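You operate a simulated robot arm through the tools that you are given. There is no shell and no other tool.

You are at the controls of a simulated robot arm. One attempt, no reset.

TASK
Tidy the counter: candle back in its block, both loose batteries in the rack.
Fine: the candle comes out of the candlestick; lid on the jar, lantern off.

Only the result counts: the job must be done as asked and must still hold three seconds after the hand-in. Knocking over, shifting, dropping, spilling or breaking anything else fails it. Lids that push on must go on centred and level and be pressed home; caps that screw on are set level and turned clockwise until they are tight.

THE ROBOT
A 6-joint arm with a two-finger parallel gripper, fixed in place. Base frame: the origin is on the floor under the middle of its stand, x ahead of it, y to its left, z up; the work surface is at about z = 760. Lengths are in mm, angles in rad, forces in N, time in s.
With the tool pointing down near the work surface it reaches from about 300 to 740 mm from the base axis. Its first joint turns from -1.152 to 1.152 rad. Payload 2.45 kg.
Tool frame: the origin (TCP) lies between the finger pads and is the grasp point; the fingertips stand 24 mm ahead of it; z points along the fingers, y is the line along which they close. Largest opening 68 mm; finger width 17, thickness 10; the body of the gripper, 40 by 70 mm, starts 41 mm behind the TCP.
Orientation is that of the tool frame in the base frame, as a unit quaternion [x, y, z, w]. With the fingers straight down and closing along the base's y, the tool's x points along the base's -x, its y along +y and its z along -z.

THE INTERFACE
- The arm moves only by the tool arm_command. Its argument "moves" is a list of rows, each an object (a shift or turn left out is 0, a gripper value left out holds the last) with "hand": the finger opening in mm, from 0 to 68; "linear": the shift along the tool's x, y, z in mm, a list of three; "turn": the turn, a rotation vector about the tool's x, y, z in degrees, a list of three. In form: [{"hand": hand, "linear": [x, y, z], "turn": [rx, ry, rz]}, ...]. A call has 1 to 20 rows; each row is the pose to reach, as a shift and turn from the pose commanded when the call began, along the tool's axes at that moment. Each row takes 0.2 s and may step no farther than 50 mm and 0.15 rad from the row before; otherwise, or with a gripper value out of range, the whole call is refused. Where a pose cannot be reached the arm comes as near as it can. A force on the tool above 40 N (or 10 N above the force at the start of the call, whichever is more), or a blocked arm, ends the call early, and 0.2 s more pass. Each finger travels about 108 mm/s and halts on what it meets, pressing with about 39 N; the grip force reading is that of the motor and also rises with nothing between the fingers. The clock runs only during rows and for 0.2 s after the last one: add rows that repeat a pose to give the fingers time. It gives the time, the measured TCP pose, the force on the tool (base axes), the opening and the grip force at its end, in the units of the frame above (readings bear some noise), with the torque about the TCP (base axes, N m) and any sound that the robot's microphone picked up.
- Cameras (640 x 400 px; columns grow to the right, rows downward): "scene" is fixed at [178.4, 427.8, 1462.5]; the picture's right is [-0.60, -0.80, 0.00], its down [-0.47, 0.35, -0.81] and it looks along [0.65, -0.48, -0.59] (base axes); focal length 313 px, centre (320, 200). "wrist" rides on the gripper at [84, 11, -75] in the tool frame; the picture's right is [-0.13, 0.99, 0.00], its down [-0.60, -0.08, -0.79] and it looks along [-0.79, -0.10, 0.61] (tool axes); focal length 251 px, centre (320, 200). There is no depth. A picture from a camera that has moved, and an enlarged one, comes with that camera's place and axes in the base frame and with its lens.
- get_image(camera): a new picture of that camera. No time passes.
- close_up(camera, box): a new picture of the part [left, top, right, bottom] of that camera's present view, enlarged. No time passes.
- hand_in(): hands the job in; it is judged then, once.

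Nothing tells you positions but the pictures and the camera data. Unless the task says otherwise, let go and move clear before handing in.

The tools are called after "Emit:" as a command line: name --argument value ..., lists and objects as JSON in quotes. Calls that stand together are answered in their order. arm_command: Moves the arm, as the interface text tells. Its arguments: {"type":"object","properties":{"moves":{"type":"array","items":{"type":"object","properties":{"hand":{"type":"number"},"linear":{"type":"array","items":{"type":"number"}},"turn":{"type":"array","items":{"type":"number"}}}}}},"required":["moves"]} The other tools are called the same way: get_image (camera) takes a picture; close_up (camera, box) takes an enlarged picture of a part of a camera's view; hand_in () hands the job in.

At the start:

```text
time_s: 0.0
ee_pos: [442.2, 164.5, 1172.8]
ee_rot: [-0.001, 1.0, 0.0, 0.001]
contact_force: [0.8, 0.7, 0.0]
ft_torque: [0.02, -0.02, 0.0]
width: 68.1
finger_force: 0.0
```

scene: 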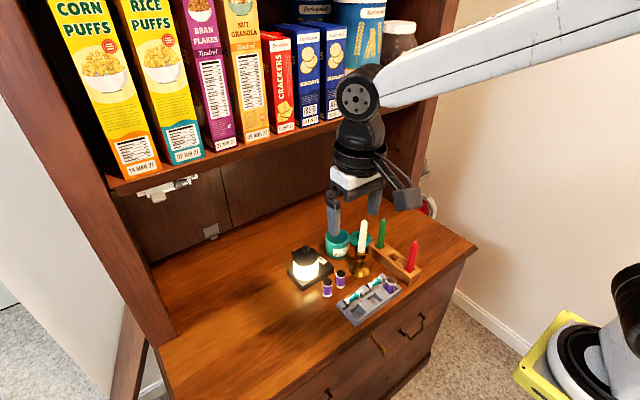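
wrist: 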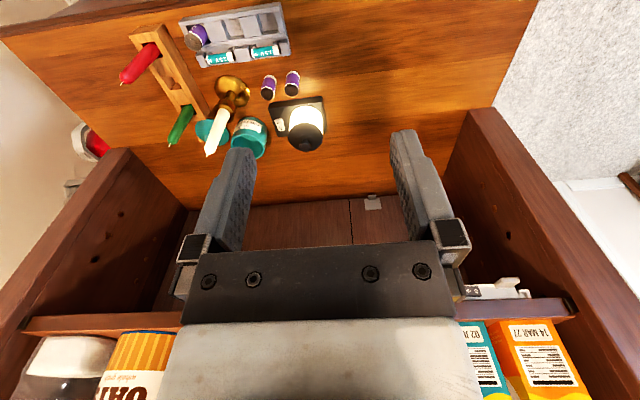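

I see a counter with a lantern (lit), two loose batteries, a battery rack, a candlestick with a white candle, a wooden block with green and red candles, and a teal jar with its lid. I'll take enlarged pictures to pin them down before moving.

Emit:
close_up --camera "scene" --box '[270, 190, 450, 340]'

Emit:
close_up --camera "wrist" --box '[100, 0, 350, 170]'

Emit:
close_up --camera "scene" --box '[280, 230, 370, 300]'

Emit:
close_up --camera "scene" --box '[330, 210, 430, 330]'

```text
2.67 times, centred on (360, 265) of scene
camera zoom: at [178.4, 427.8, 1462.5], right [-0.6, -0.8, 0.0], down [-0.47, 0.35, -0.81], along [0.65, -0.48, -0.59], focal length 834 px, centre (213, 27)
```

zoom: 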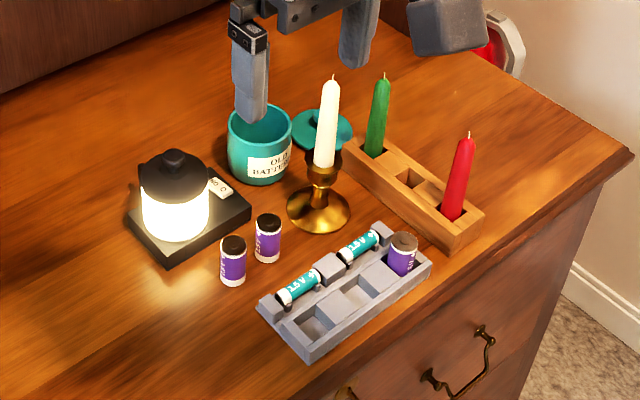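

```text
2.35 times, centred on (225, 85) of wrist
camera zoom: at [360.0, 175.1, 1245.8], right [0.13, 0.99, 0.0], down [0.6, -0.08, 0.79], along [0.79, -0.1, -0.61], focal length 592 px, centre (544, 471)
```

zoom: 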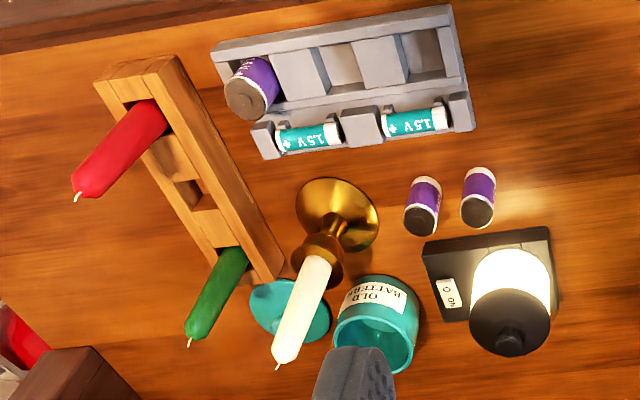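

```text
5.71 times, centred on (325, 265) of scene
camera zoom: at [178.4, 427.8, 1462.5], right [-0.6, -0.8, 0.0], down [-0.47, 0.35, -0.81], along [0.65, -0.48, -0.59], focal length 1787 px, centre (291, -171)
```

zoom: 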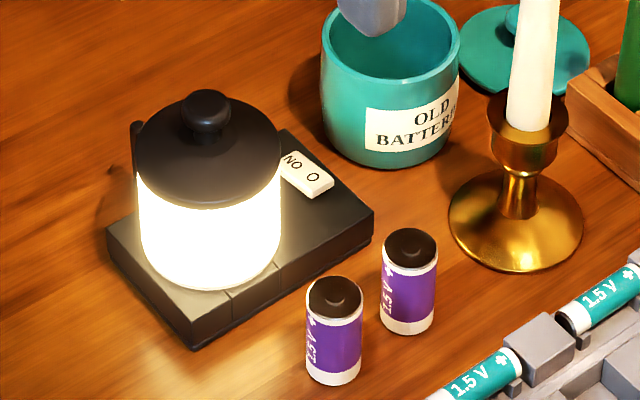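

```text
3.33 times, centred on (380, 270) of scene
camera zoom: at [178.4, 427.8, 1462.5], right [-0.6, -0.8, 0.0], down [-0.47, 0.35, -0.81], along [0.65, -0.48, -0.59], focal length 1042 px, centre (120, -33)
```

zoom: 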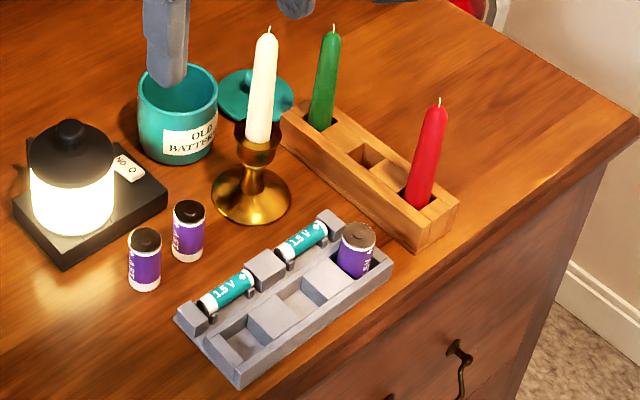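

The lantern is near (670,90) with its switch near (682,46), and the batteries are near (590,51) and (590,97). The rack wells are near (495,78) and (494,20), the candlestick is near (605,-31), the block is around y=-115, the jar is near (692,-20) and the lid near (690,-114). I'll move to a lower viewpoint with the wrist camera to refine these.

Emit:
arm_command --moves '[{"hand": 68, "linear": [10, -27, 35]}, {"linear": [20, -54, 70]}, {"linear": [31, -82, 106]}, {"linear": [41, -109, 142]}, {"linear": [52, -137, 178]}, {"linear": [62, -164.5, 213]}, {"linear": [62, -164.5, 213]}]'

Emit:
get_image --camera "wrist"

Emit:
get_image --camera "scene"

```text
time_s: 1.6
ee_pos: [383.3, 0.8, 957.8]
ee_rot: [0.0, 1.0, 0.001, 0.001]
contact_force: [-0.8, 0.1, -0.2]
ft_torque: [0.02, 0.0, -0.01]
width: 68.1
finger_force: 0.1
```

```text
taken
camera wrist: at [299.0, 10.2, 1032.3], right [0.13, 0.99, 0.0], down [0.6, -0.08, 0.79], along [0.79, -0.1, -0.61], focal length 251 px, centre (320, 200)
```

wrist: 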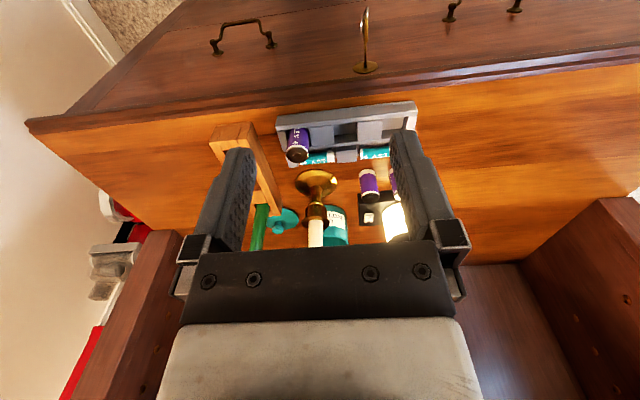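

```text
taken
```

scene: 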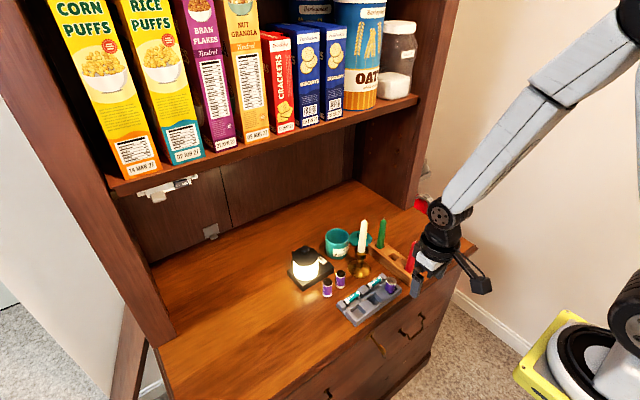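

The gripper blocks this view. I'll rise and move forward so the counter items fall in the upper part of the wrist picture.

Emit:
arm_command --moves '[{"linear": [-35, 0, -20]}, {"linear": [-70, 0, -40]}, {"linear": [-105, 0, -60]}, {"linear": [-140, 0, -80]}, {"linear": [-140, 0, -80]}]'

Emit:
get_image --camera "wrist"

Emit:
close_up --camera "wrist" --box '[150, 0, 330, 112]'

Emit:
close_up --camera "wrist" --box '[270, 0, 450, 112]'

Emit:
close_up --camera "wrist" --box '[230, 90, 410, 202]'

```text
time_s: 2.8
ee_pos: [522.0, -1.3, 1038.5]
ee_rot: [0.001, 1.0, 0.0, 0.0]
contact_force: [-0.1, -0.7, -0.7]
ft_torque: [0.0, 0.03, 0.03]
width: 67.8
finger_force: 0.1
```

```text
taken
camera wrist: at [438.6, 9.9, 1113.0], right [0.13, 0.99, 0.0], down [0.6, -0.08, 0.79], along [0.79, -0.1, -0.61], focal length 251 px, centre (320, 200)
```

wrist: 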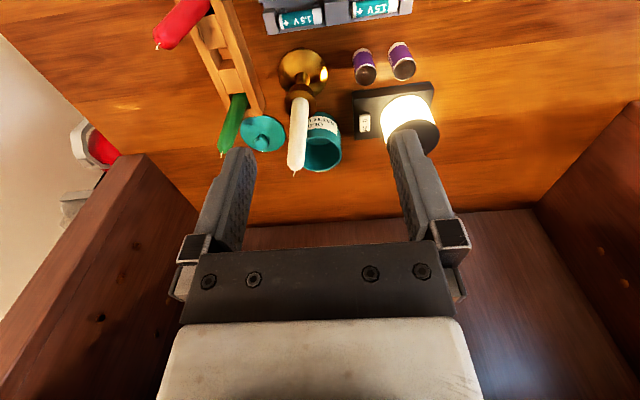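

```text
3.56 times, centred on (240, 56) of wrist
camera zoom: at [438.6, 9.9, 1113.0], right [0.13, 0.99, 0.0], down [0.6, -0.08, 0.79], along [0.79, -0.1, -0.61], focal length 894 px, centre (604, 712)
```

zoom: 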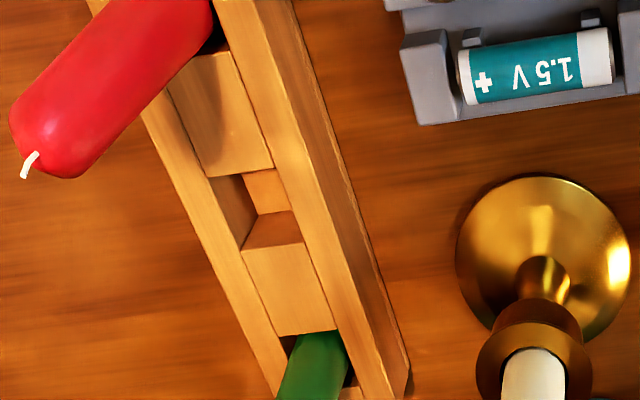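

```text
3.56 times, centred on (360, 56) of wrist
camera zoom: at [438.6, 9.9, 1113.0], right [0.13, 0.99, 0.0], down [0.6, -0.08, 0.79], along [0.79, -0.1, -0.61], focal length 894 px, centre (178, 712)
```

zoom: 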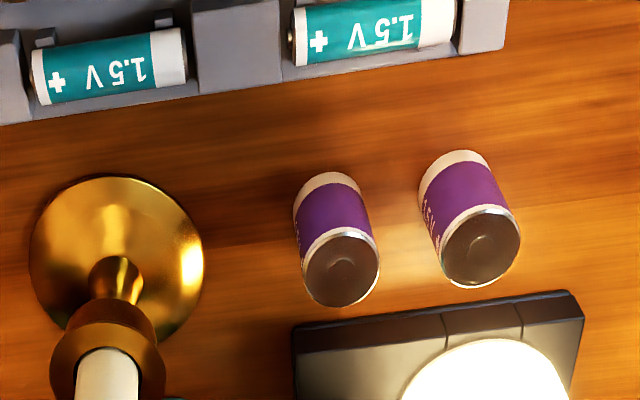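

```text
3.56 times, centred on (320, 146) of wrist
camera zoom: at [438.6, 9.9, 1113.0], right [0.13, 0.99, 0.0], down [0.6, -0.08, 0.79], along [0.79, -0.1, -0.61], focal length 894 px, centre (320, 392)
```

zoom: 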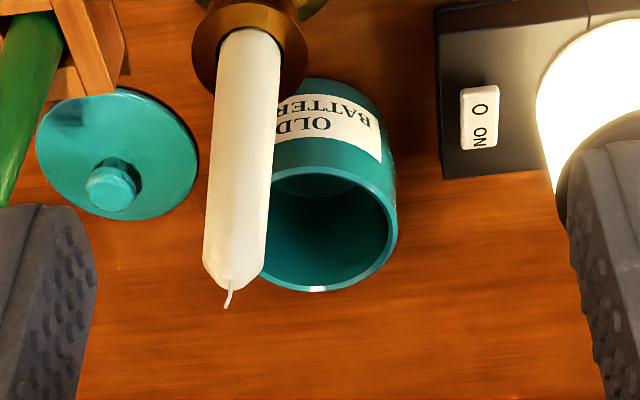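

The candle block's empty middle hole is near (558,-124), its floor is at z≈766, and the candle axis is near (602,-36) with the tip at z≈952. The wells and the switch need a closer look later. First I'll hover above the candle to check alignment.

Emit:
arm_command --moves '[{"linear": [-27, -12, 0]}, {"linear": [-54, -24, 0]}, {"linear": [-80, -35, 0]}, {"linear": [-80, -35, 33]}, {"linear": [-80, -35, 33]}]'

Emit:
get_image --camera "wrist"

Emit:
close_up --camera "scene" --box '[310, 170, 450, 290]'

```text
time_s: 4.0
ee_pos: [602.6, -35.8, 1006.6]
ee_rot: [0.0, 1.0, 0.0, 0.001]
contact_force: [-1.0, 0.3, -0.6]
ft_torque: [0.02, -0.01, -0.01]
width: 67.6
finger_force: 0.0
```

```text
taken
camera wrist: at [518.6, -25.3, 1080.0], right [0.13, 0.99, 0.0], down [0.6, -0.08, 0.79], along [0.79, -0.1, -0.61], focal length 251 px, centre (320, 200)
```

wrist: 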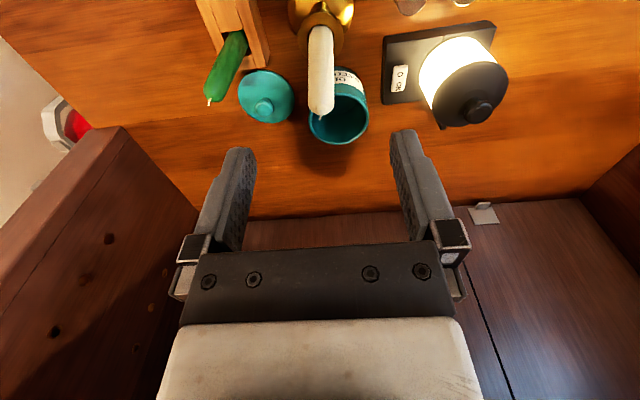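

```text
3.33 times, centred on (380, 230) of scene
camera zoom: at [178.4, 427.8, 1462.5], right [-0.6, -0.8, 0.0], down [-0.47, 0.35, -0.81], along [0.65, -0.48, -0.59], focal length 1042 px, centre (120, 100)
```

zoom: 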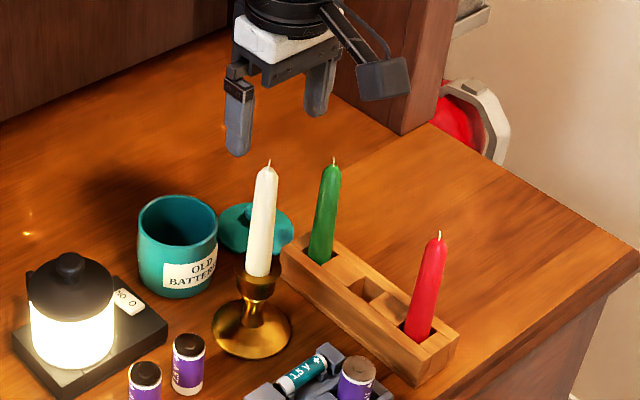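

The candle tip is nearly in line with the tool axis. I'll zoom in to measure it before descending.

Emit:
close_up --camera "wrist" --box '[260, 0, 380, 130]'

Emit:
close_up --camera "wrist" --box '[340, 10, 520, 130]'

Emit:
close_up --camera "wrist" --box '[180, 0, 320, 130]'

```text
3.08 times, centred on (320, 65) of wrist
camera zoom: at [518.6, -25.3, 1080.0], right [0.13, 0.99, 0.0], down [0.6, -0.08, 0.79], along [0.79, -0.1, -0.61], focal length 774 px, centre (320, 615)
```

zoom: 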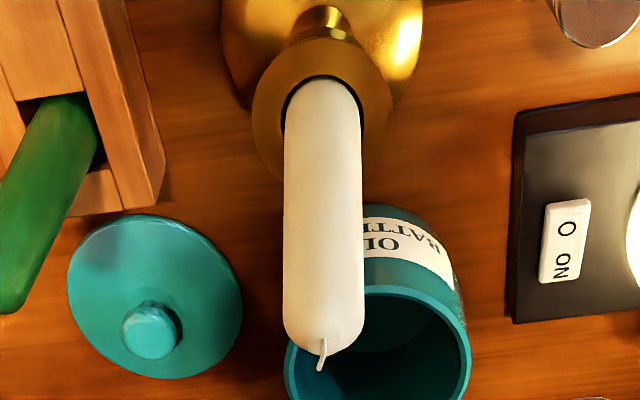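

```text
3.33 times, centred on (430, 70) of wrist
camera zoom: at [518.6, -25.3, 1080.0], right [0.13, 0.99, 0.0], down [0.6, -0.08, 0.79], along [0.79, -0.1, -0.61], focal length 838 px, centre (-47, 633)
```

zoom: 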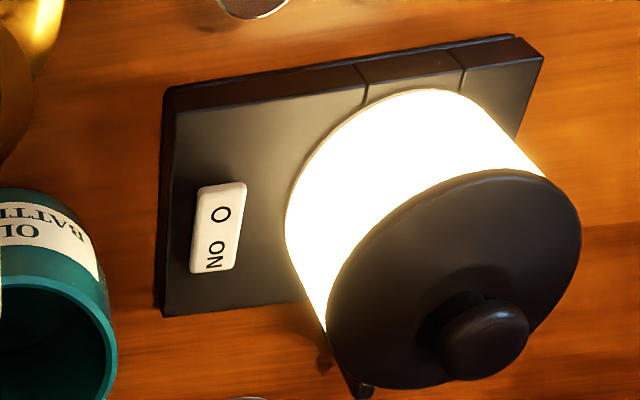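

```text
3.08 times, centred on (250, 65) of wrist
camera zoom: at [518.6, -25.3, 1080.0], right [0.13, 0.99, 0.0], down [0.6, -0.08, 0.79], along [0.79, -0.1, -0.61], focal length 774 px, centre (535, 615)
```

zoom: 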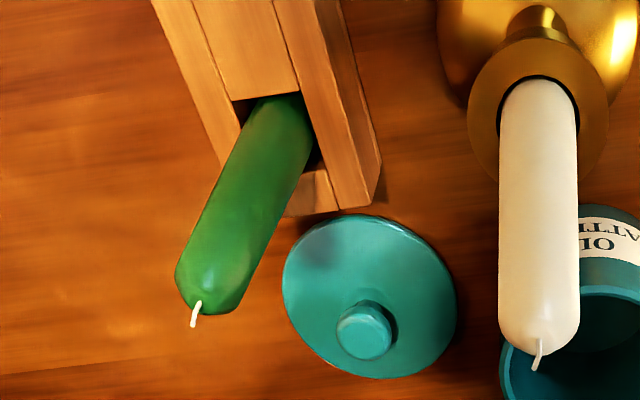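

The candle axis is at about (604,-36). I'll descend to TCP z≈930, close on the candle, and check the grip before lifting.

Emit:
arm_command --moves '[{"linear": [-1.4, 0, 30]}, {"linear": [-1.4, 0, 60]}, {"linear": [-1.4, 0, 76]}, {"linear": [-1.4, 0, 76]}, {"hand": 30, "linear": [-1.4, 0, 76]}, {"hand": 30, "linear": [-1.4, 0, 76]}]'

Emit:
get_image --camera "wrist"

Emit:
close_up --camera "scene" --box '[310, 170, 450, 290]'

```text
time_s: 5.4
ee_pos: [602.2, -34.9, 928.9]
ee_rot: [-0.001, 1.0, 0.0, 0.001]
contact_force: [0.2, 0.2, -0.1]
ft_torque: [-0.06, 0.01, 0.01]
width: 29.7
finger_force: 0.0
```

```text
taken
camera wrist: at [519.8, -24.7, 1003.6], right [0.13, 0.99, 0.0], down [0.6, -0.08, 0.79], along [0.79, -0.1, -0.61], focal length 251 px, centre (320, 200)
```

wrist: 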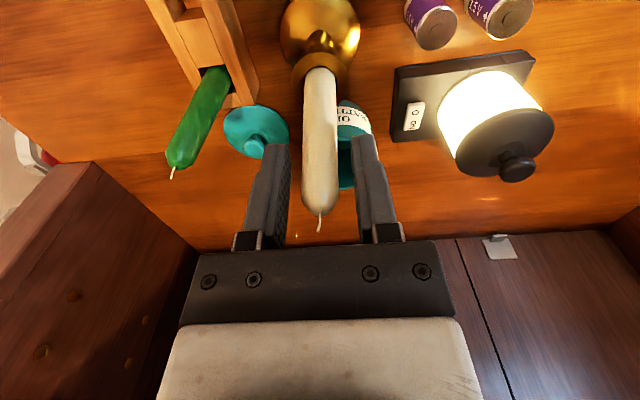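

```text
3.33 times, centred on (380, 230) of scene
camera zoom: at [178.4, 427.8, 1462.5], right [-0.6, -0.8, 0.0], down [-0.47, 0.35, -0.81], along [0.65, -0.48, -0.59], focal length 1042 px, centre (120, 100)
```

zoom: 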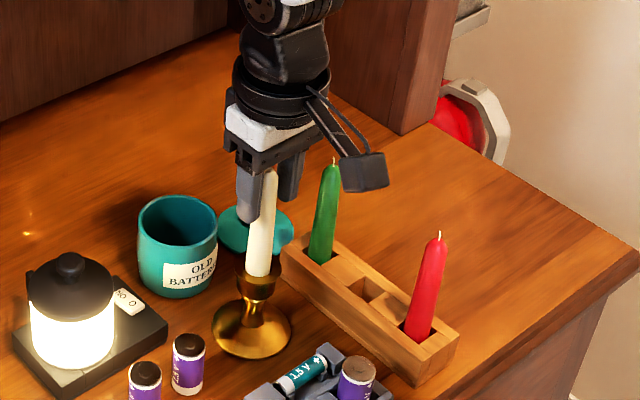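

The candle sits centred between the fingers. Closing now.

Emit:
arm_command --moves '[{"hand": 20, "linear": [0, 0, 0]}, {"hand": 8, "linear": [0, 0, 0]}, {"hand": 8, "linear": [0, 0, 0]}, {"hand": 8, "linear": [0, 0, 0]}]'

Emit:
get_image --camera "wrist"

```text
time_s: 6.4
ee_pos: [602.5, -34.6, 929.7]
ee_rot: [-0.001, 1.0, 0.0, 0.002]
contact_force: [-0.2, 0.0, -0.4]
ft_torque: [0.0, -0.03, 0.0]
width: 16.5
finger_force: 34.8
```

```text
taken
camera wrist: at [519.8, -24.7, 1003.7], right [0.13, 0.99, 0.0], down [0.6, -0.08, 0.79], along [0.79, -0.1, -0.61], focal length 251 px, centre (320, 200)
```

wrist: 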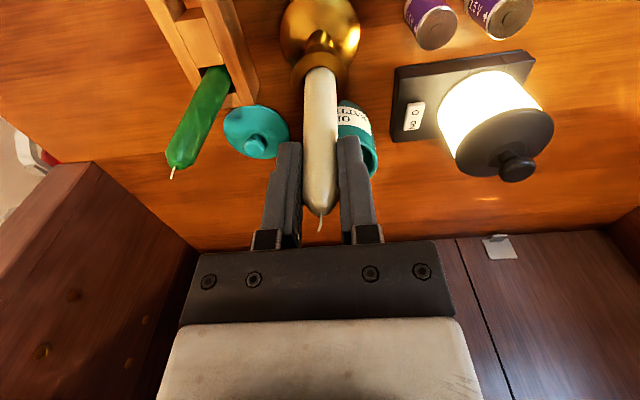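

Gripped at 16.5 mm. I'll lift slowly and check that the candlestick stays behind.

Emit:
arm_command --moves '[{"linear": [0, 0, -5]}, {"linear": [0, 0, -10]}, {"linear": [0, 0, -20]}, {"linear": [0, 0, -30]}, {"linear": [0, 0, -40]}, {"linear": [0, 0, -40]}]'

Emit:
get_image --camera "wrist"

Emit:
close_up --camera "scene" --box '[310, 170, 450, 290]'

```text
time_s: 7.8
ee_pos: [603.2, -34.5, 969.7]
ee_rot: [0.0, 1.0, 0.0, 0.0]
contact_force: [0.3, 0.3, -1.2]
ft_torque: [0.01, -0.02, 0.0]
width: 16.5
finger_force: 35.3
```

```text
taken
camera wrist: at [519.5, -24.2, 1044.1], right [0.13, 0.99, 0.0], down [0.6, -0.08, 0.79], along [0.79, -0.1, -0.61], focal length 251 px, centre (320, 200)
```

wrist: 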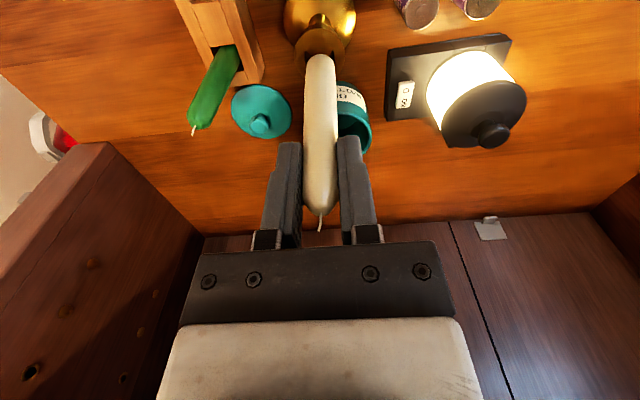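

```text
3.33 times, centred on (380, 230) of scene
camera zoom: at [178.4, 427.8, 1462.5], right [-0.6, -0.8, 0.0], down [-0.47, 0.35, -0.81], along [0.65, -0.48, -0.59], focal length 1042 px, centre (120, 100)
```

zoom: 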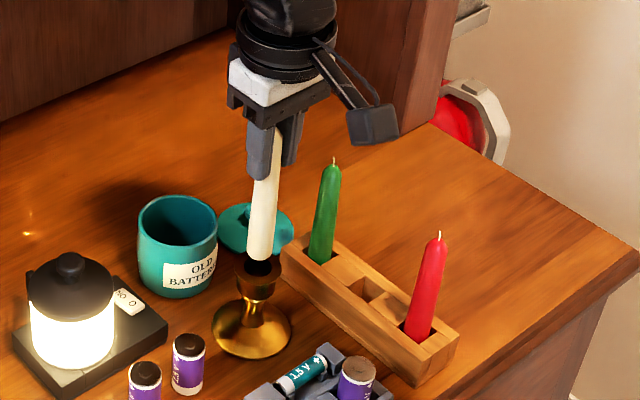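

The candle is free and the candlestick hasn't moved. I'll raise it above the other candles and carry it over the middle hole of the block.

Emit:
arm_command --moves '[{"linear": [0, 0, -40]}, {"linear": [0, 0, -80]}, {"linear": [20, 0, -80]}, {"linear": [45, 0, -80]}, {"linear": [45, -30, -80]}, {"linear": [45, -60, -80]}, {"linear": [45, -89, -80]}, {"linear": [45, -89, -80]}]'

Emit:
get_image --camera "wrist"

Emit:
close_up --camera "wrist" --box '[220, 0, 420, 125]'

Emit:
close_up --camera "scene" --box '[310, 160, 450, 290]'

```text
time_s: 9.6
ee_pos: [558.4, -122.8, 1050.2]
ee_rot: [0.0, 1.0, 0.0, 0.0]
contact_force: [0.1, 0.8, -0.8]
ft_torque: [0.0, 0.01, 0.03]
width: 16.2
finger_force: 35.5
```

```text
taken
camera wrist: at [474.1, -112.9, 1123.8], right [0.13, 0.99, 0.0], down [0.6, -0.08, 0.79], along [0.79, -0.1, -0.61], focal length 251 px, centre (320, 200)
```

wrist: 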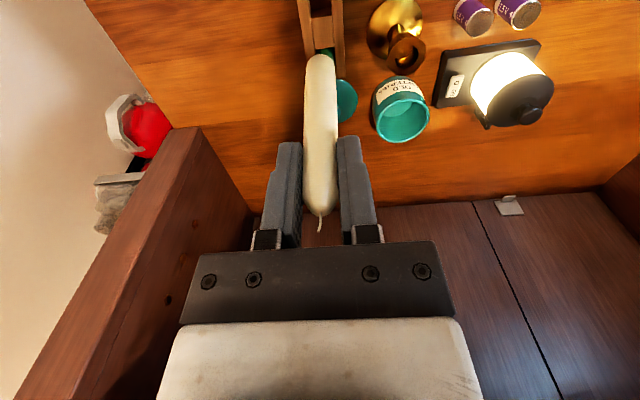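

```text
3.20 times, centred on (320, 62) of wrist
camera zoom: at [474.1, -112.9, 1123.8], right [0.13, 0.99, 0.0], down [0.6, -0.08, 0.79], along [0.79, -0.1, -0.61], focal length 805 px, centre (320, 640)
```

zoom: 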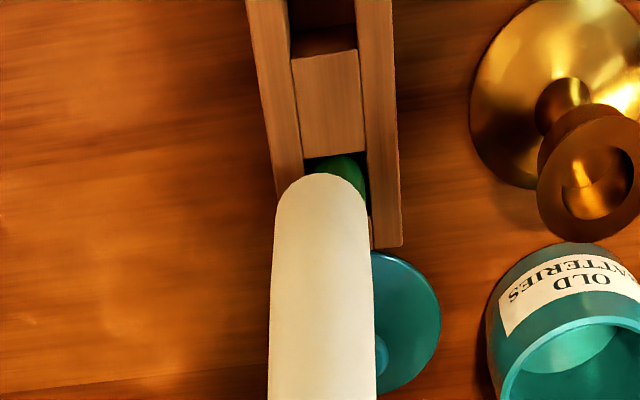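

```text
3.08 times, centred on (380, 225) of scene
camera zoom: at [178.5, 427.8, 1462.5], right [-0.6, -0.8, 0.0], down [-0.47, 0.35, -0.81], along [0.65, -0.48, -0.59], focal length 962 px, centre (135, 123)
```

zoom: 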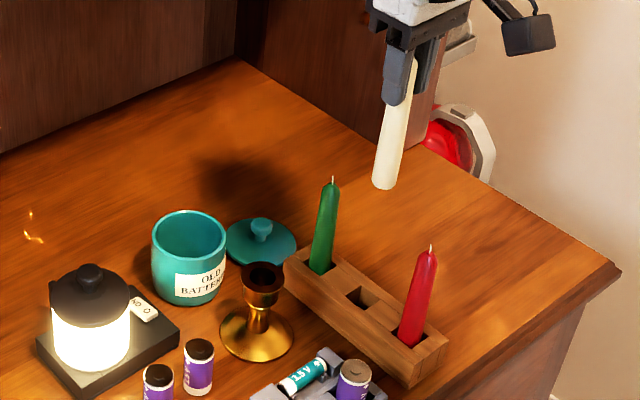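

The candle is above the hole, whose centre measures (558.3,-123.8). I'll check whether the candle hangs straight before inserting it.

Emit:
close_up --camera "scene" --box '[370, 165, 420, 215]'

Emit:
close_up --camera "wrist" --box '[280, 40, 360, 240]'

```text
8.00 times, centred on (395, 190) of scene
camera zoom: at [178.5, 427.8, 1462.5], right [-0.6, -0.8, 0.0], down [-0.47, 0.35, -0.81], along [0.65, -0.48, -0.59], focal length 2502 px, centre (-280, 280)
```

zoom: 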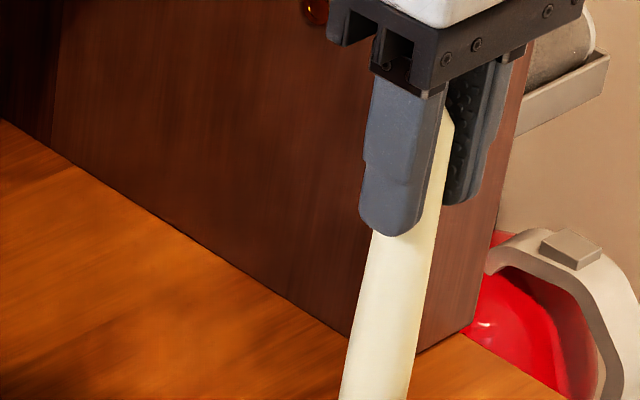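

```text
2.00 times, centred on (320, 140) of wrist
camera zoom: at [474.1, -112.9, 1123.8], right [0.13, 0.99, 0.0], down [0.6, -0.08, 0.79], along [0.79, -0.1, -0.61], focal length 503 px, centre (320, 320)
```

zoom: 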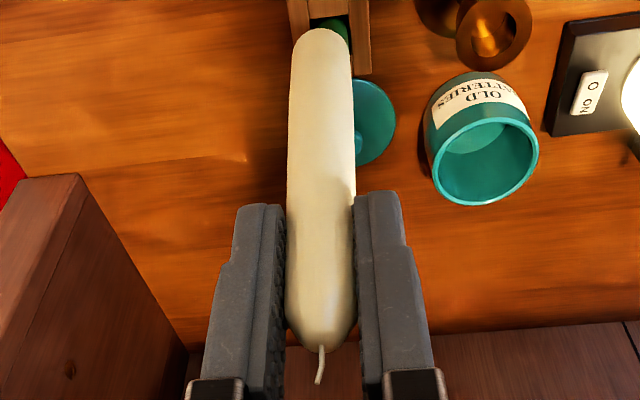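

The candle hangs vertical and is centred over the hole to within a millimetre. I'll lower it to just above the block and check again.

Emit:
arm_command --moves '[{"linear": [0, 0, 30]}, {"linear": [0, 0, 60]}, {"linear": [0, 0, 85]}, {"linear": [0, 0, 105]}, {"linear": [0, 0, 120]}, {"linear": [0, 0, 120]}]'

Emit:
get_image --camera "wrist"

Emit:
close_up --camera "wrist" --box '[280, 0, 360, 80]'

Emit:
close_up --camera "scene" --box '[370, 205, 430, 290]'

```text
time_s: 11.0
ee_pos: [558.0, -122.7, 929.9]
ee_rot: [0.0, 1.0, 0.0, 0.001]
contact_force: [0.2, 0.0, -1.0]
ft_torque: [0.01, 0.02, 0.01]
width: 16.3
finger_force: 35.9
```

```text
taken
camera wrist: at [473.7, -112.7, 1003.9], right [0.13, 0.99, 0.0], down [0.6, -0.08, 0.79], along [0.79, -0.1, -0.61], focal length 251 px, centre (320, 200)
```

wrist: 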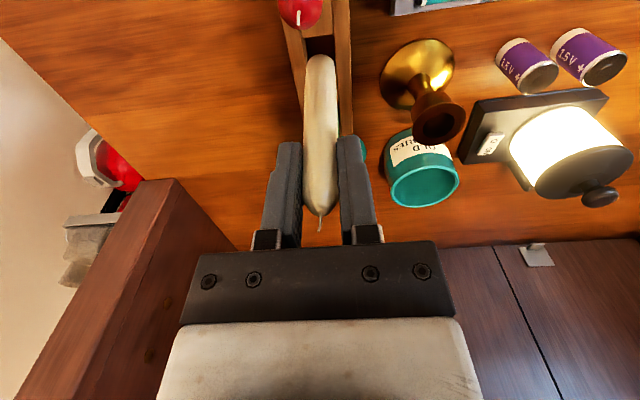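

```text
5.00 times, centred on (320, 40) of wrist
camera zoom: at [473.7, -112.7, 1003.9], right [0.13, 0.99, 0.0], down [0.6, -0.08, 0.79], along [0.79, -0.1, -0.61], focal length 1257 px, centre (320, 1000)
```

zoom: 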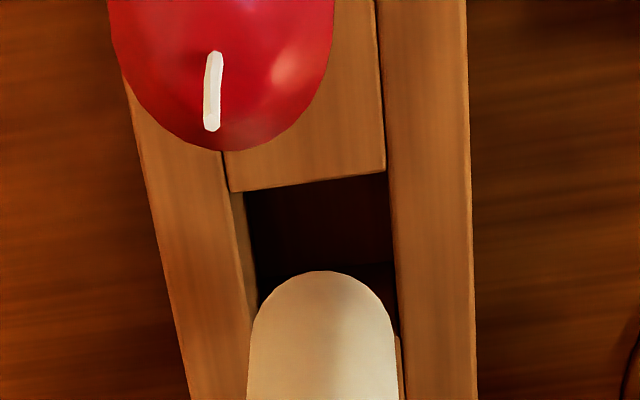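

```text
4.71 times, centred on (400, 248) of scene
camera zoom: at [178.4, 427.8, 1462.5], right [-0.6, -0.8, 0.0], down [-0.47, 0.35, -0.81], along [0.65, -0.48, -0.59], focal length 1472 px, centre (-56, -24)
```

zoom: 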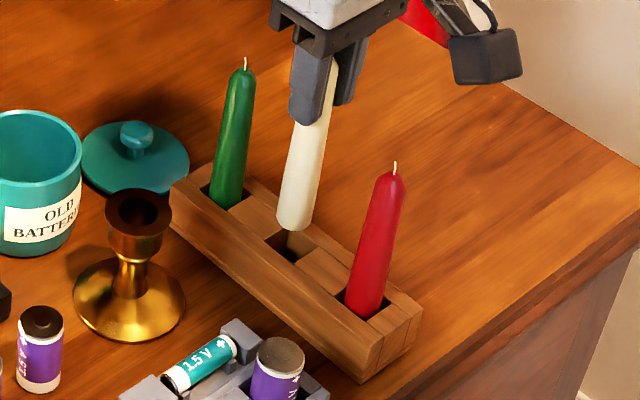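

Alignment still reads within about 0.5 mm. I'll insert slowly and watch the force.

Emit:
arm_command --moves '[{"linear": [0, 0, 8]}, {"linear": [0, 0, 14]}, {"linear": [0, 0, 18]}, {"linear": [0, 0, 22]}, {"linear": [0, 0, 26]}, {"linear": [0, 0, 30]}, {"linear": [0, 0, 34]}, {"linear": [0, 0, 34]}]'

Emit:
get_image --camera "wrist"

Emit:
close_up --camera "scene" --box '[370, 205, 430, 290]'

```text
time_s: 12.8
ee_pos: [559.6, -123.7, 896.2]
ee_rot: [0.0, 1.0, 0.0, 0.001]
contact_force: [-2.8, 0.4, -0.8]
ft_torque: [0.0, 0.2, 0.01]
width: 16.5
finger_force: 35.4
```

```text
taken
camera wrist: at [474.6, -113.2, 969.6], right [0.13, 0.99, 0.0], down [0.6, -0.08, 0.79], along [0.79, -0.1, -0.61], focal length 251 px, centre (320, 200)
```

wrist: 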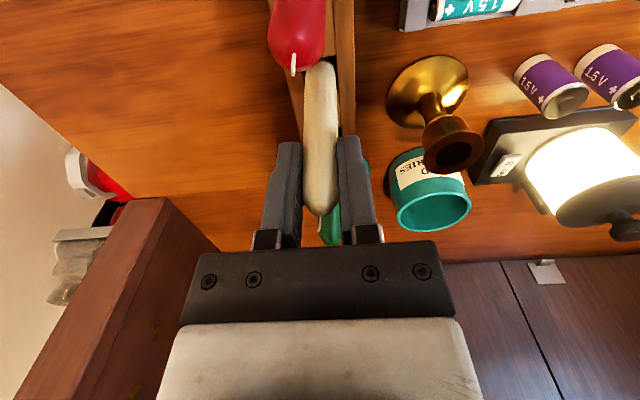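

```text
4.71 times, centred on (400, 248) of scene
camera zoom: at [178.4, 427.8, 1462.5], right [-0.6, -0.8, 0.0], down [-0.47, 0.35, -0.81], along [0.65, -0.48, -0.59], focal length 1472 px, centre (-56, -24)
```

zoom: 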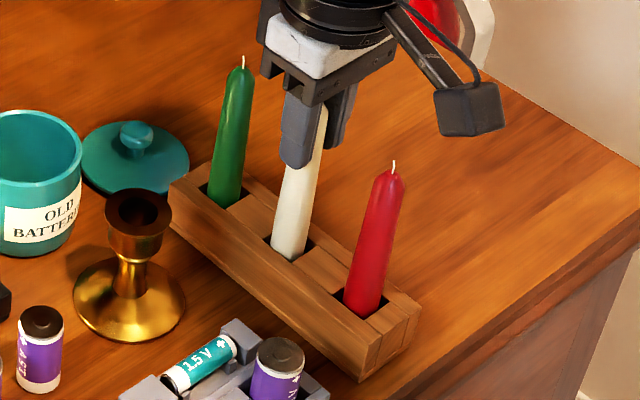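

The candle is entering the hole with a slight sideways touch, about 3 N in -x. I'll ease 1 mm toward -x and lower until it seats.

Emit:
arm_command --moves '[{"linear": [1, 0, 1]}, {"linear": [1, 0, 4]}, {"linear": [1, 0, 7]}, {"linear": [1, 0, 10]}, {"linear": [1, 0, 10]}]'

Emit:
close_up --camera "scene" --box '[370, 205, 430, 290]'

```text
time_s: 14.0
ee_pos: [556.8, -123.6, 885.5]
ee_rot: [0.0, 1.0, 0.001, 0.001]
contact_force: [0.5, -0.4, -0.4]
ft_torque: [0.0, 0.0, -0.01]
width: 16.4
finger_force: 35.3
```

```text
4.71 times, centred on (400, 248) of scene
camera zoom: at [178.4, 427.8, 1462.5], right [-0.6, -0.8, 0.0], down [-0.47, 0.35, -0.81], along [0.65, -0.48, -0.59], focal length 1472 px, centre (-56, -24)
```

zoom: 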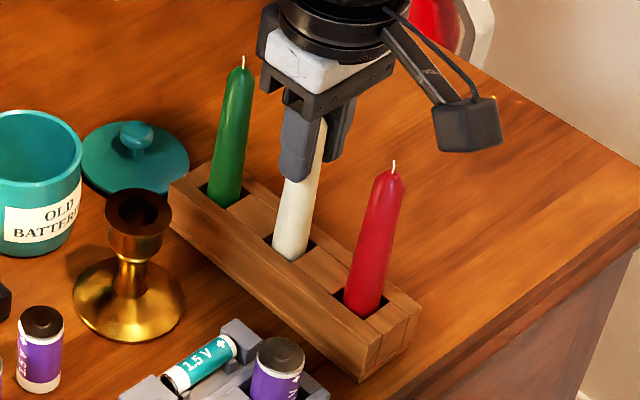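

No floor contact yet. Continuing down in small steps.

Emit:
arm_command --moves '[{"linear": [0, 0, 1]}, {"linear": [0, 0, 2]}, {"linear": [0, 0, 3]}, {"linear": [0, 0, 4]}, {"linear": [0, 0, 4]}]'

```text
time_s: 15.2
ee_pos: [557.7, -124.6, 882.0]
ee_rot: [0.0, 1.0, 0.0, 0.001]
contact_force: [-4.6, 0.5, 12.8]
ft_torque: [0.08, 0.42, 0.0]
width: 16.3
finger_force: 35.0
```

The candle has seated, with 12.8 N upward at TCP z=882. I'll relax slightly, open, and back straight up.

Emit:
arm_command --moves '[{"linear": [0, 0, -0.7]}, {"hand": 24, "linear": [0, 0, -0.7]}, {"hand": 40, "linear": [0, 0, -0.7]}, {"hand": 40, "linear": [0, 0, -0.7]}, {"hand": 40, "linear": [0, 0, -20]}, {"linear": [0, 0, -50]}, {"linear": [0, 0, -90]}, {"linear": [0, 0, -130]}, {"linear": [0, 0, -130]}]'

Emit:
close_up --camera "scene" --box '[270, 200, 440, 330]'

Emit:
get_image --camera "wrist"

```text
time_s: 17.2
ee_pos: [556.8, -122.5, 1012.4]
ee_rot: [0.0, 1.0, 0.0, 0.0]
contact_force: [0.3, 0.1, 0.6]
ft_torque: [-0.01, 0.01, -0.03]
width: 39.9
finger_force: 0.0
```

```text
3.08 times, centred on (355, 265) of scene
camera zoom: at [178.4, 427.9, 1462.5], right [-0.6, -0.8, 0.0], down [-0.47, 0.35, -0.81], along [0.65, -0.48, -0.59], focal length 962 px, centre (212, 0)
```

zoom: 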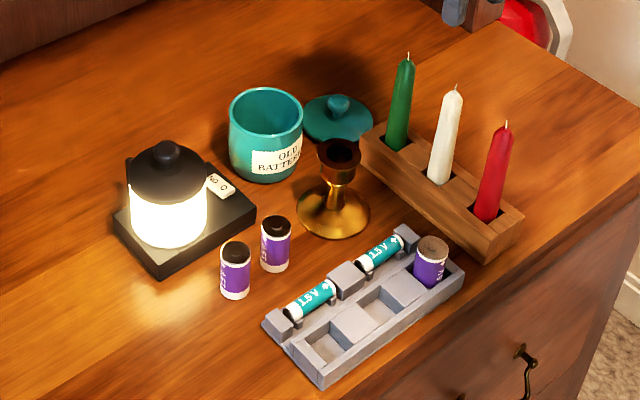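

```text
taken
camera wrist: at [473.2, -112.0, 1086.8], right [0.13, 0.99, 0.0], down [0.6, -0.08, 0.79], along [0.79, -0.1, -0.61], focal length 251 px, centre (320, 200)
```

wrist: 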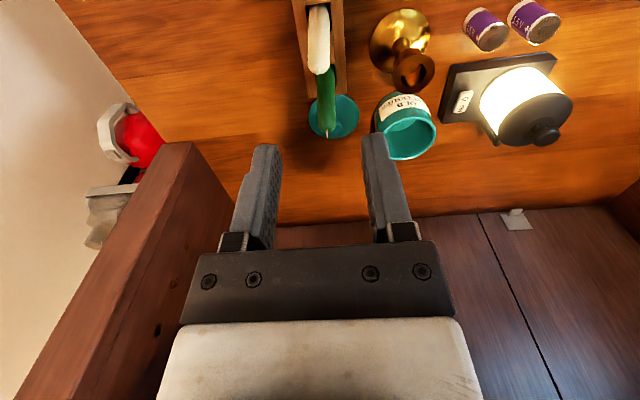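

The candle stands in the block at the same height as the others. Next I'll look closely at the rack and the batteries.

Emit:
close_up --camera "scene" --box '[335, 268, 405, 328]'

Emit:
close_up --camera "scene" --box '[312, 262, 357, 302]'

Emit:
arm_command --moves '[{"linear": [0, 40, -10]}, {"linear": [5, 80, -20]}, {"linear": [40, 110, -35]}, {"linear": [75, 140, -50]}, {"linear": [110, 150, -50]}, {"linear": [110, 150, -50]}]'

Emit:
get_image --camera "wrist"

```text
6.67 times, centred on (370, 298) of scene
camera zoom: at [178.4, 427.9, 1462.5], right [-0.6, -0.8, 0.0], down [-0.47, 0.35, -0.81], along [0.65, -0.48, -0.59], focal length 2085 px, centre (-13, -453)
```

zoom: 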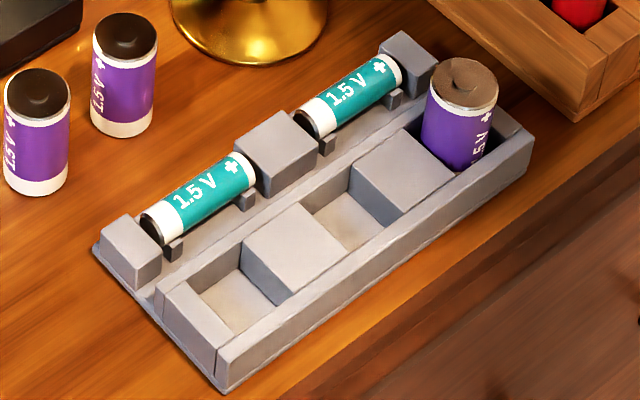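

```text
10.00 times, centred on (334, 282) of scene
camera zoom: at [178.4, 427.9, 1462.5], right [-0.6, -0.8, 0.0], down [-0.47, 0.35, -0.81], along [0.65, -0.48, -0.59], focal length 3127 px, centre (175, -620)
```

zoom: 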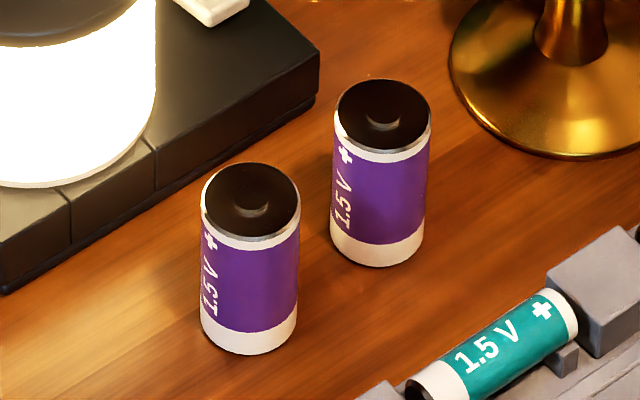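

```text
time_s: 18.6
ee_pos: [445.9, 26.7, 1061.0]
ee_rot: [0.0, 1.0, 0.0, 0.001]
contact_force: [-0.4, -0.3, 0.0]
ft_torque: [0.03, -0.01, -0.04]
width: 40.1
finger_force: 0.1
```

```text
taken
camera wrist: at [362.6, 37.3, 1136.0], right [0.13, 0.99, 0.0], down [0.6, -0.08, 0.79], along [0.79, -0.1, -0.61], focal length 251 px, centre (320, 200)
```

wrist: 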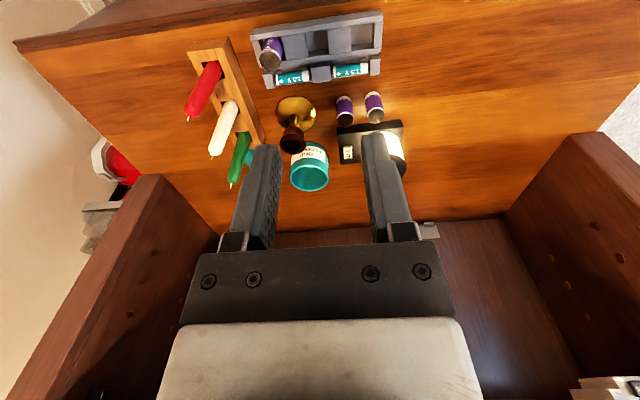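

The rack battery stands with + up, same as the loose ones, so they go in upright. Zooming in on the rack wells and batteries from here.

Emit:
close_up --camera "wrist" --box '[240, 0, 400, 100]'

Emit:
close_up --camera "wrist" --box '[310, 70, 430, 170]'

```text
4.00 times, centred on (320, 50) of wrist
camera zoom: at [362.6, 37.3, 1136.0], right [0.13, 0.99, 0.0], down [0.6, -0.08, 0.79], along [0.79, -0.1, -0.61], focal length 1006 px, centre (320, 800)
```

zoom: 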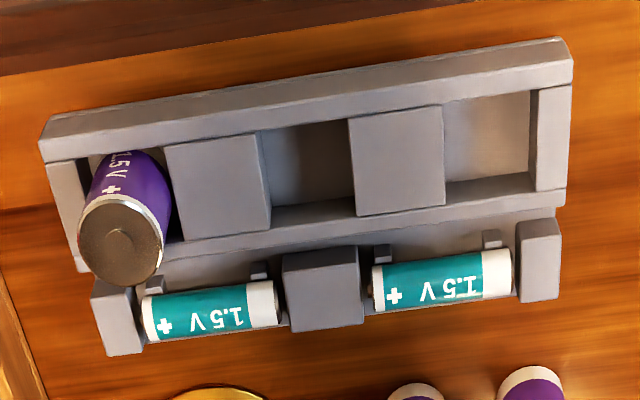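

```text
4.00 times, centred on (370, 120) of wrist
camera zoom: at [362.6, 37.3, 1136.0], right [0.13, 0.99, 0.0], down [0.6, -0.08, 0.79], along [0.79, -0.1, -0.61], focal length 1006 px, centre (120, 520)
```

zoom: 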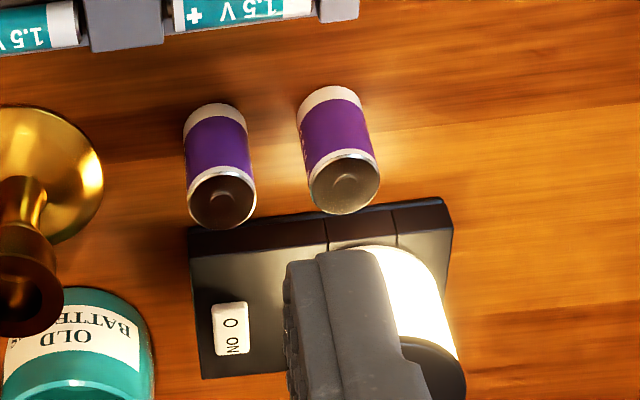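

The well centres come out at about (495,16.6) and (495,74.3), roughly 28 mm wide. The batteries are at (593,46) and (592,91.5), 26 mm in diameter with tops at z≈808. I'll set the opening to 35 mm, which fits between the two batteries, and hover over the left one.

Emit:
arm_command --moves '[{"hand": 35, "linear": [-40, 18, 20]}, {"linear": [-80, 36, 40]}, {"linear": [-115, 51, 70]}, {"linear": [-146, 65, 100]}, {"linear": [-146, 65, 140]}, {"linear": [-146, 65, 181]}, {"linear": [-146, 65, 181]}]'

Emit:
get_image --camera "wrist"

Emit:
close_up --camera "wrist" --box '[240, 40, 400, 200]'

Emit:
close_up --camera "scene" --box '[270, 200, 400, 310]'

```text
time_s: 20.2
ee_pos: [592.8, 90.8, 880.0]
ee_rot: [0.001, 1.0, 0.0, 0.001]
contact_force: [-0.5, 0.8, 0.0]
ft_torque: [-0.02, -0.01, -0.02]
width: 34.9
finger_force: 0.0
```

```text
taken
camera wrist: at [508.9, 102.0, 954.9], right [0.13, 0.99, 0.0], down [0.6, -0.08, 0.79], along [0.79, -0.1, -0.61], focal length 251 px, centre (320, 200)
```

wrist: 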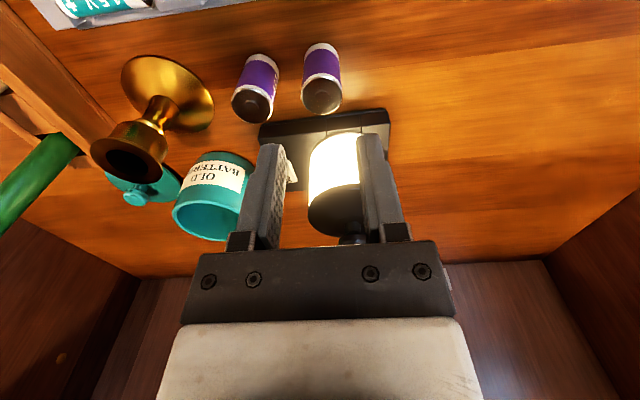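

```text
2.50 times, centred on (320, 120) of wrist
camera zoom: at [508.9, 102.0, 954.9], right [0.13, 0.99, 0.0], down [0.6, -0.08, 0.79], along [0.79, -0.1, -0.61], focal length 629 px, centre (320, 400)
```

zoom: 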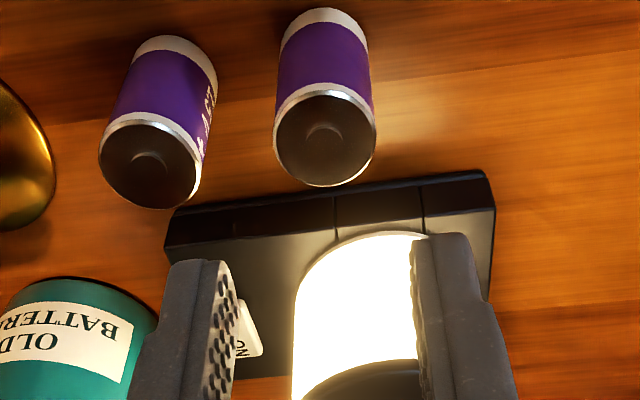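

```text
3.64 times, centred on (335, 255) of scene
camera zoom: at [178.4, 427.9, 1462.5], right [-0.6, -0.8, 0.0], down [-0.47, 0.35, -0.81], along [0.65, -0.48, -0.59], focal length 1137 px, centre (266, 0)
```

zoom: 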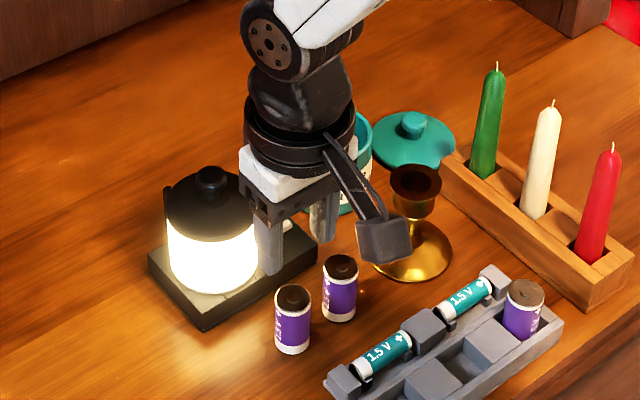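

Battery 2 is 1.1 mm to the +y side of the tool axis. I'll correct for that, lower to TCP z≈807, and check clearance before closing.

Emit:
arm_command --moves '[{"linear": [0, 1.1, 20]}, {"linear": [0, 1.1, 40]}, {"linear": [0, 1.1, 55]}, {"linear": [0, 1.1, 66]}, {"linear": [0, 1.1, 73]}, {"linear": [0, 1.1, 73]}]'

Emit:
get_image --camera "wrist"

Emit:
close_up --camera "scene" --box '[270, 220, 370, 310]'

```text
time_s: 21.6
ee_pos: [592.7, 92.0, 806.6]
ee_rot: [0.0, 1.0, 0.0, 0.0]
contact_force: [0.5, 0.1, -0.3]
ft_torque: [0.0, -0.03, 0.02]
width: 35.0
finger_force: 0.1
```

```text
taken
camera wrist: at [509.6, 102.7, 881.7], right [0.13, 0.99, 0.0], down [0.6, -0.08, 0.79], along [0.79, -0.1, -0.61], focal length 251 px, centre (320, 200)
```

wrist: 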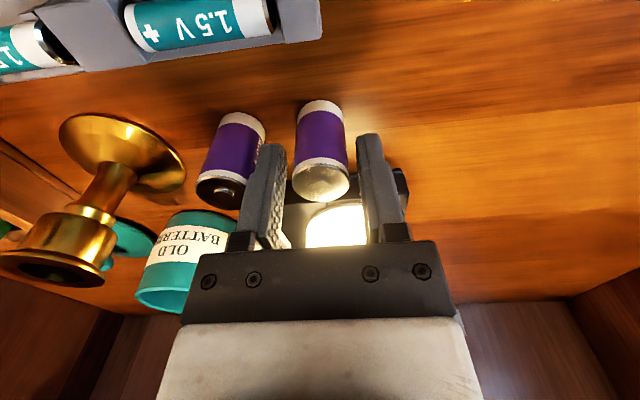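

```text
4.44 times, centred on (320, 265) of scene
camera zoom: at [178.4, 427.8, 1462.5], right [-0.6, -0.8, 0.0], down [-0.47, 0.35, -0.81], along [0.65, -0.48, -0.59], focal length 1390 px, centre (320, -89)
```

zoom: 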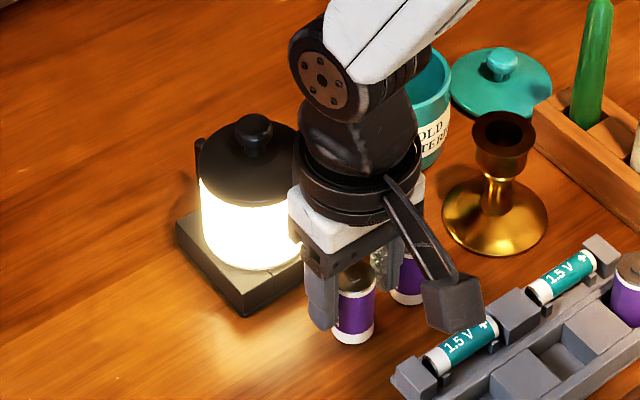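

The battery is centred between the fingers with the neighbour clear. Closing, then a small test lift.

Emit:
arm_command --moves '[{"hand": 28, "linear": [0, 0, 0]}, {"hand": 18, "linear": [0, 0, 0]}, {"hand": 18, "linear": [0, 0, 0]}, {"hand": 18, "linear": [0, 0, 0]}, {"linear": [0, 0, -5]}, {"linear": [0, 0, -15]}, {"linear": [0, 0, -15]}]'

Emit:
get_image --camera "wrist"

Emit:
close_up --camera "scene" --box '[270, 220, 370, 310]'

```text
time_s: 23.2
ee_pos: [593.0, 92.8, 822.8]
ee_rot: [0.0, 1.0, 0.0, 0.001]
contact_force: [0.8, -0.4, -1.1]
ft_torque: [-0.01, 0.01, 0.02]
width: 24.7
finger_force: 38.9
```

```text
taken
camera wrist: at [509.2, 102.9, 897.0], right [0.13, 0.99, 0.0], down [0.6, -0.08, 0.79], along [0.79, -0.1, -0.61], focal length 251 px, centre (320, 200)
```

wrist: 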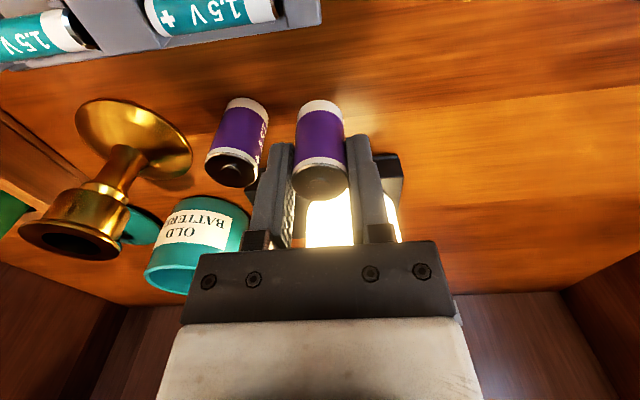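

```text
4.44 times, centred on (320, 265) of scene
camera zoom: at [178.4, 427.9, 1462.5], right [-0.6, -0.8, 0.0], down [-0.47, 0.35, -0.81], along [0.65, -0.48, -0.59], focal length 1390 px, centre (320, -89)
```

zoom: 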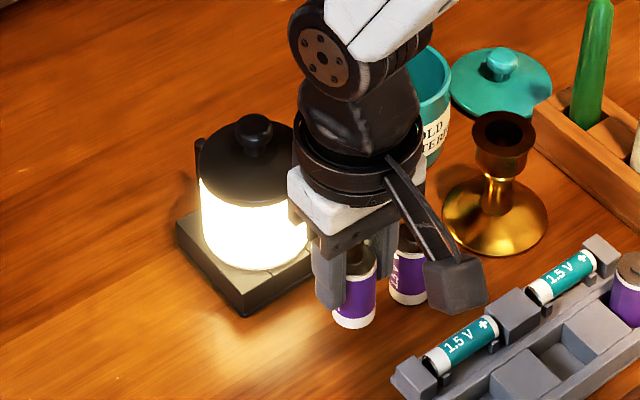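

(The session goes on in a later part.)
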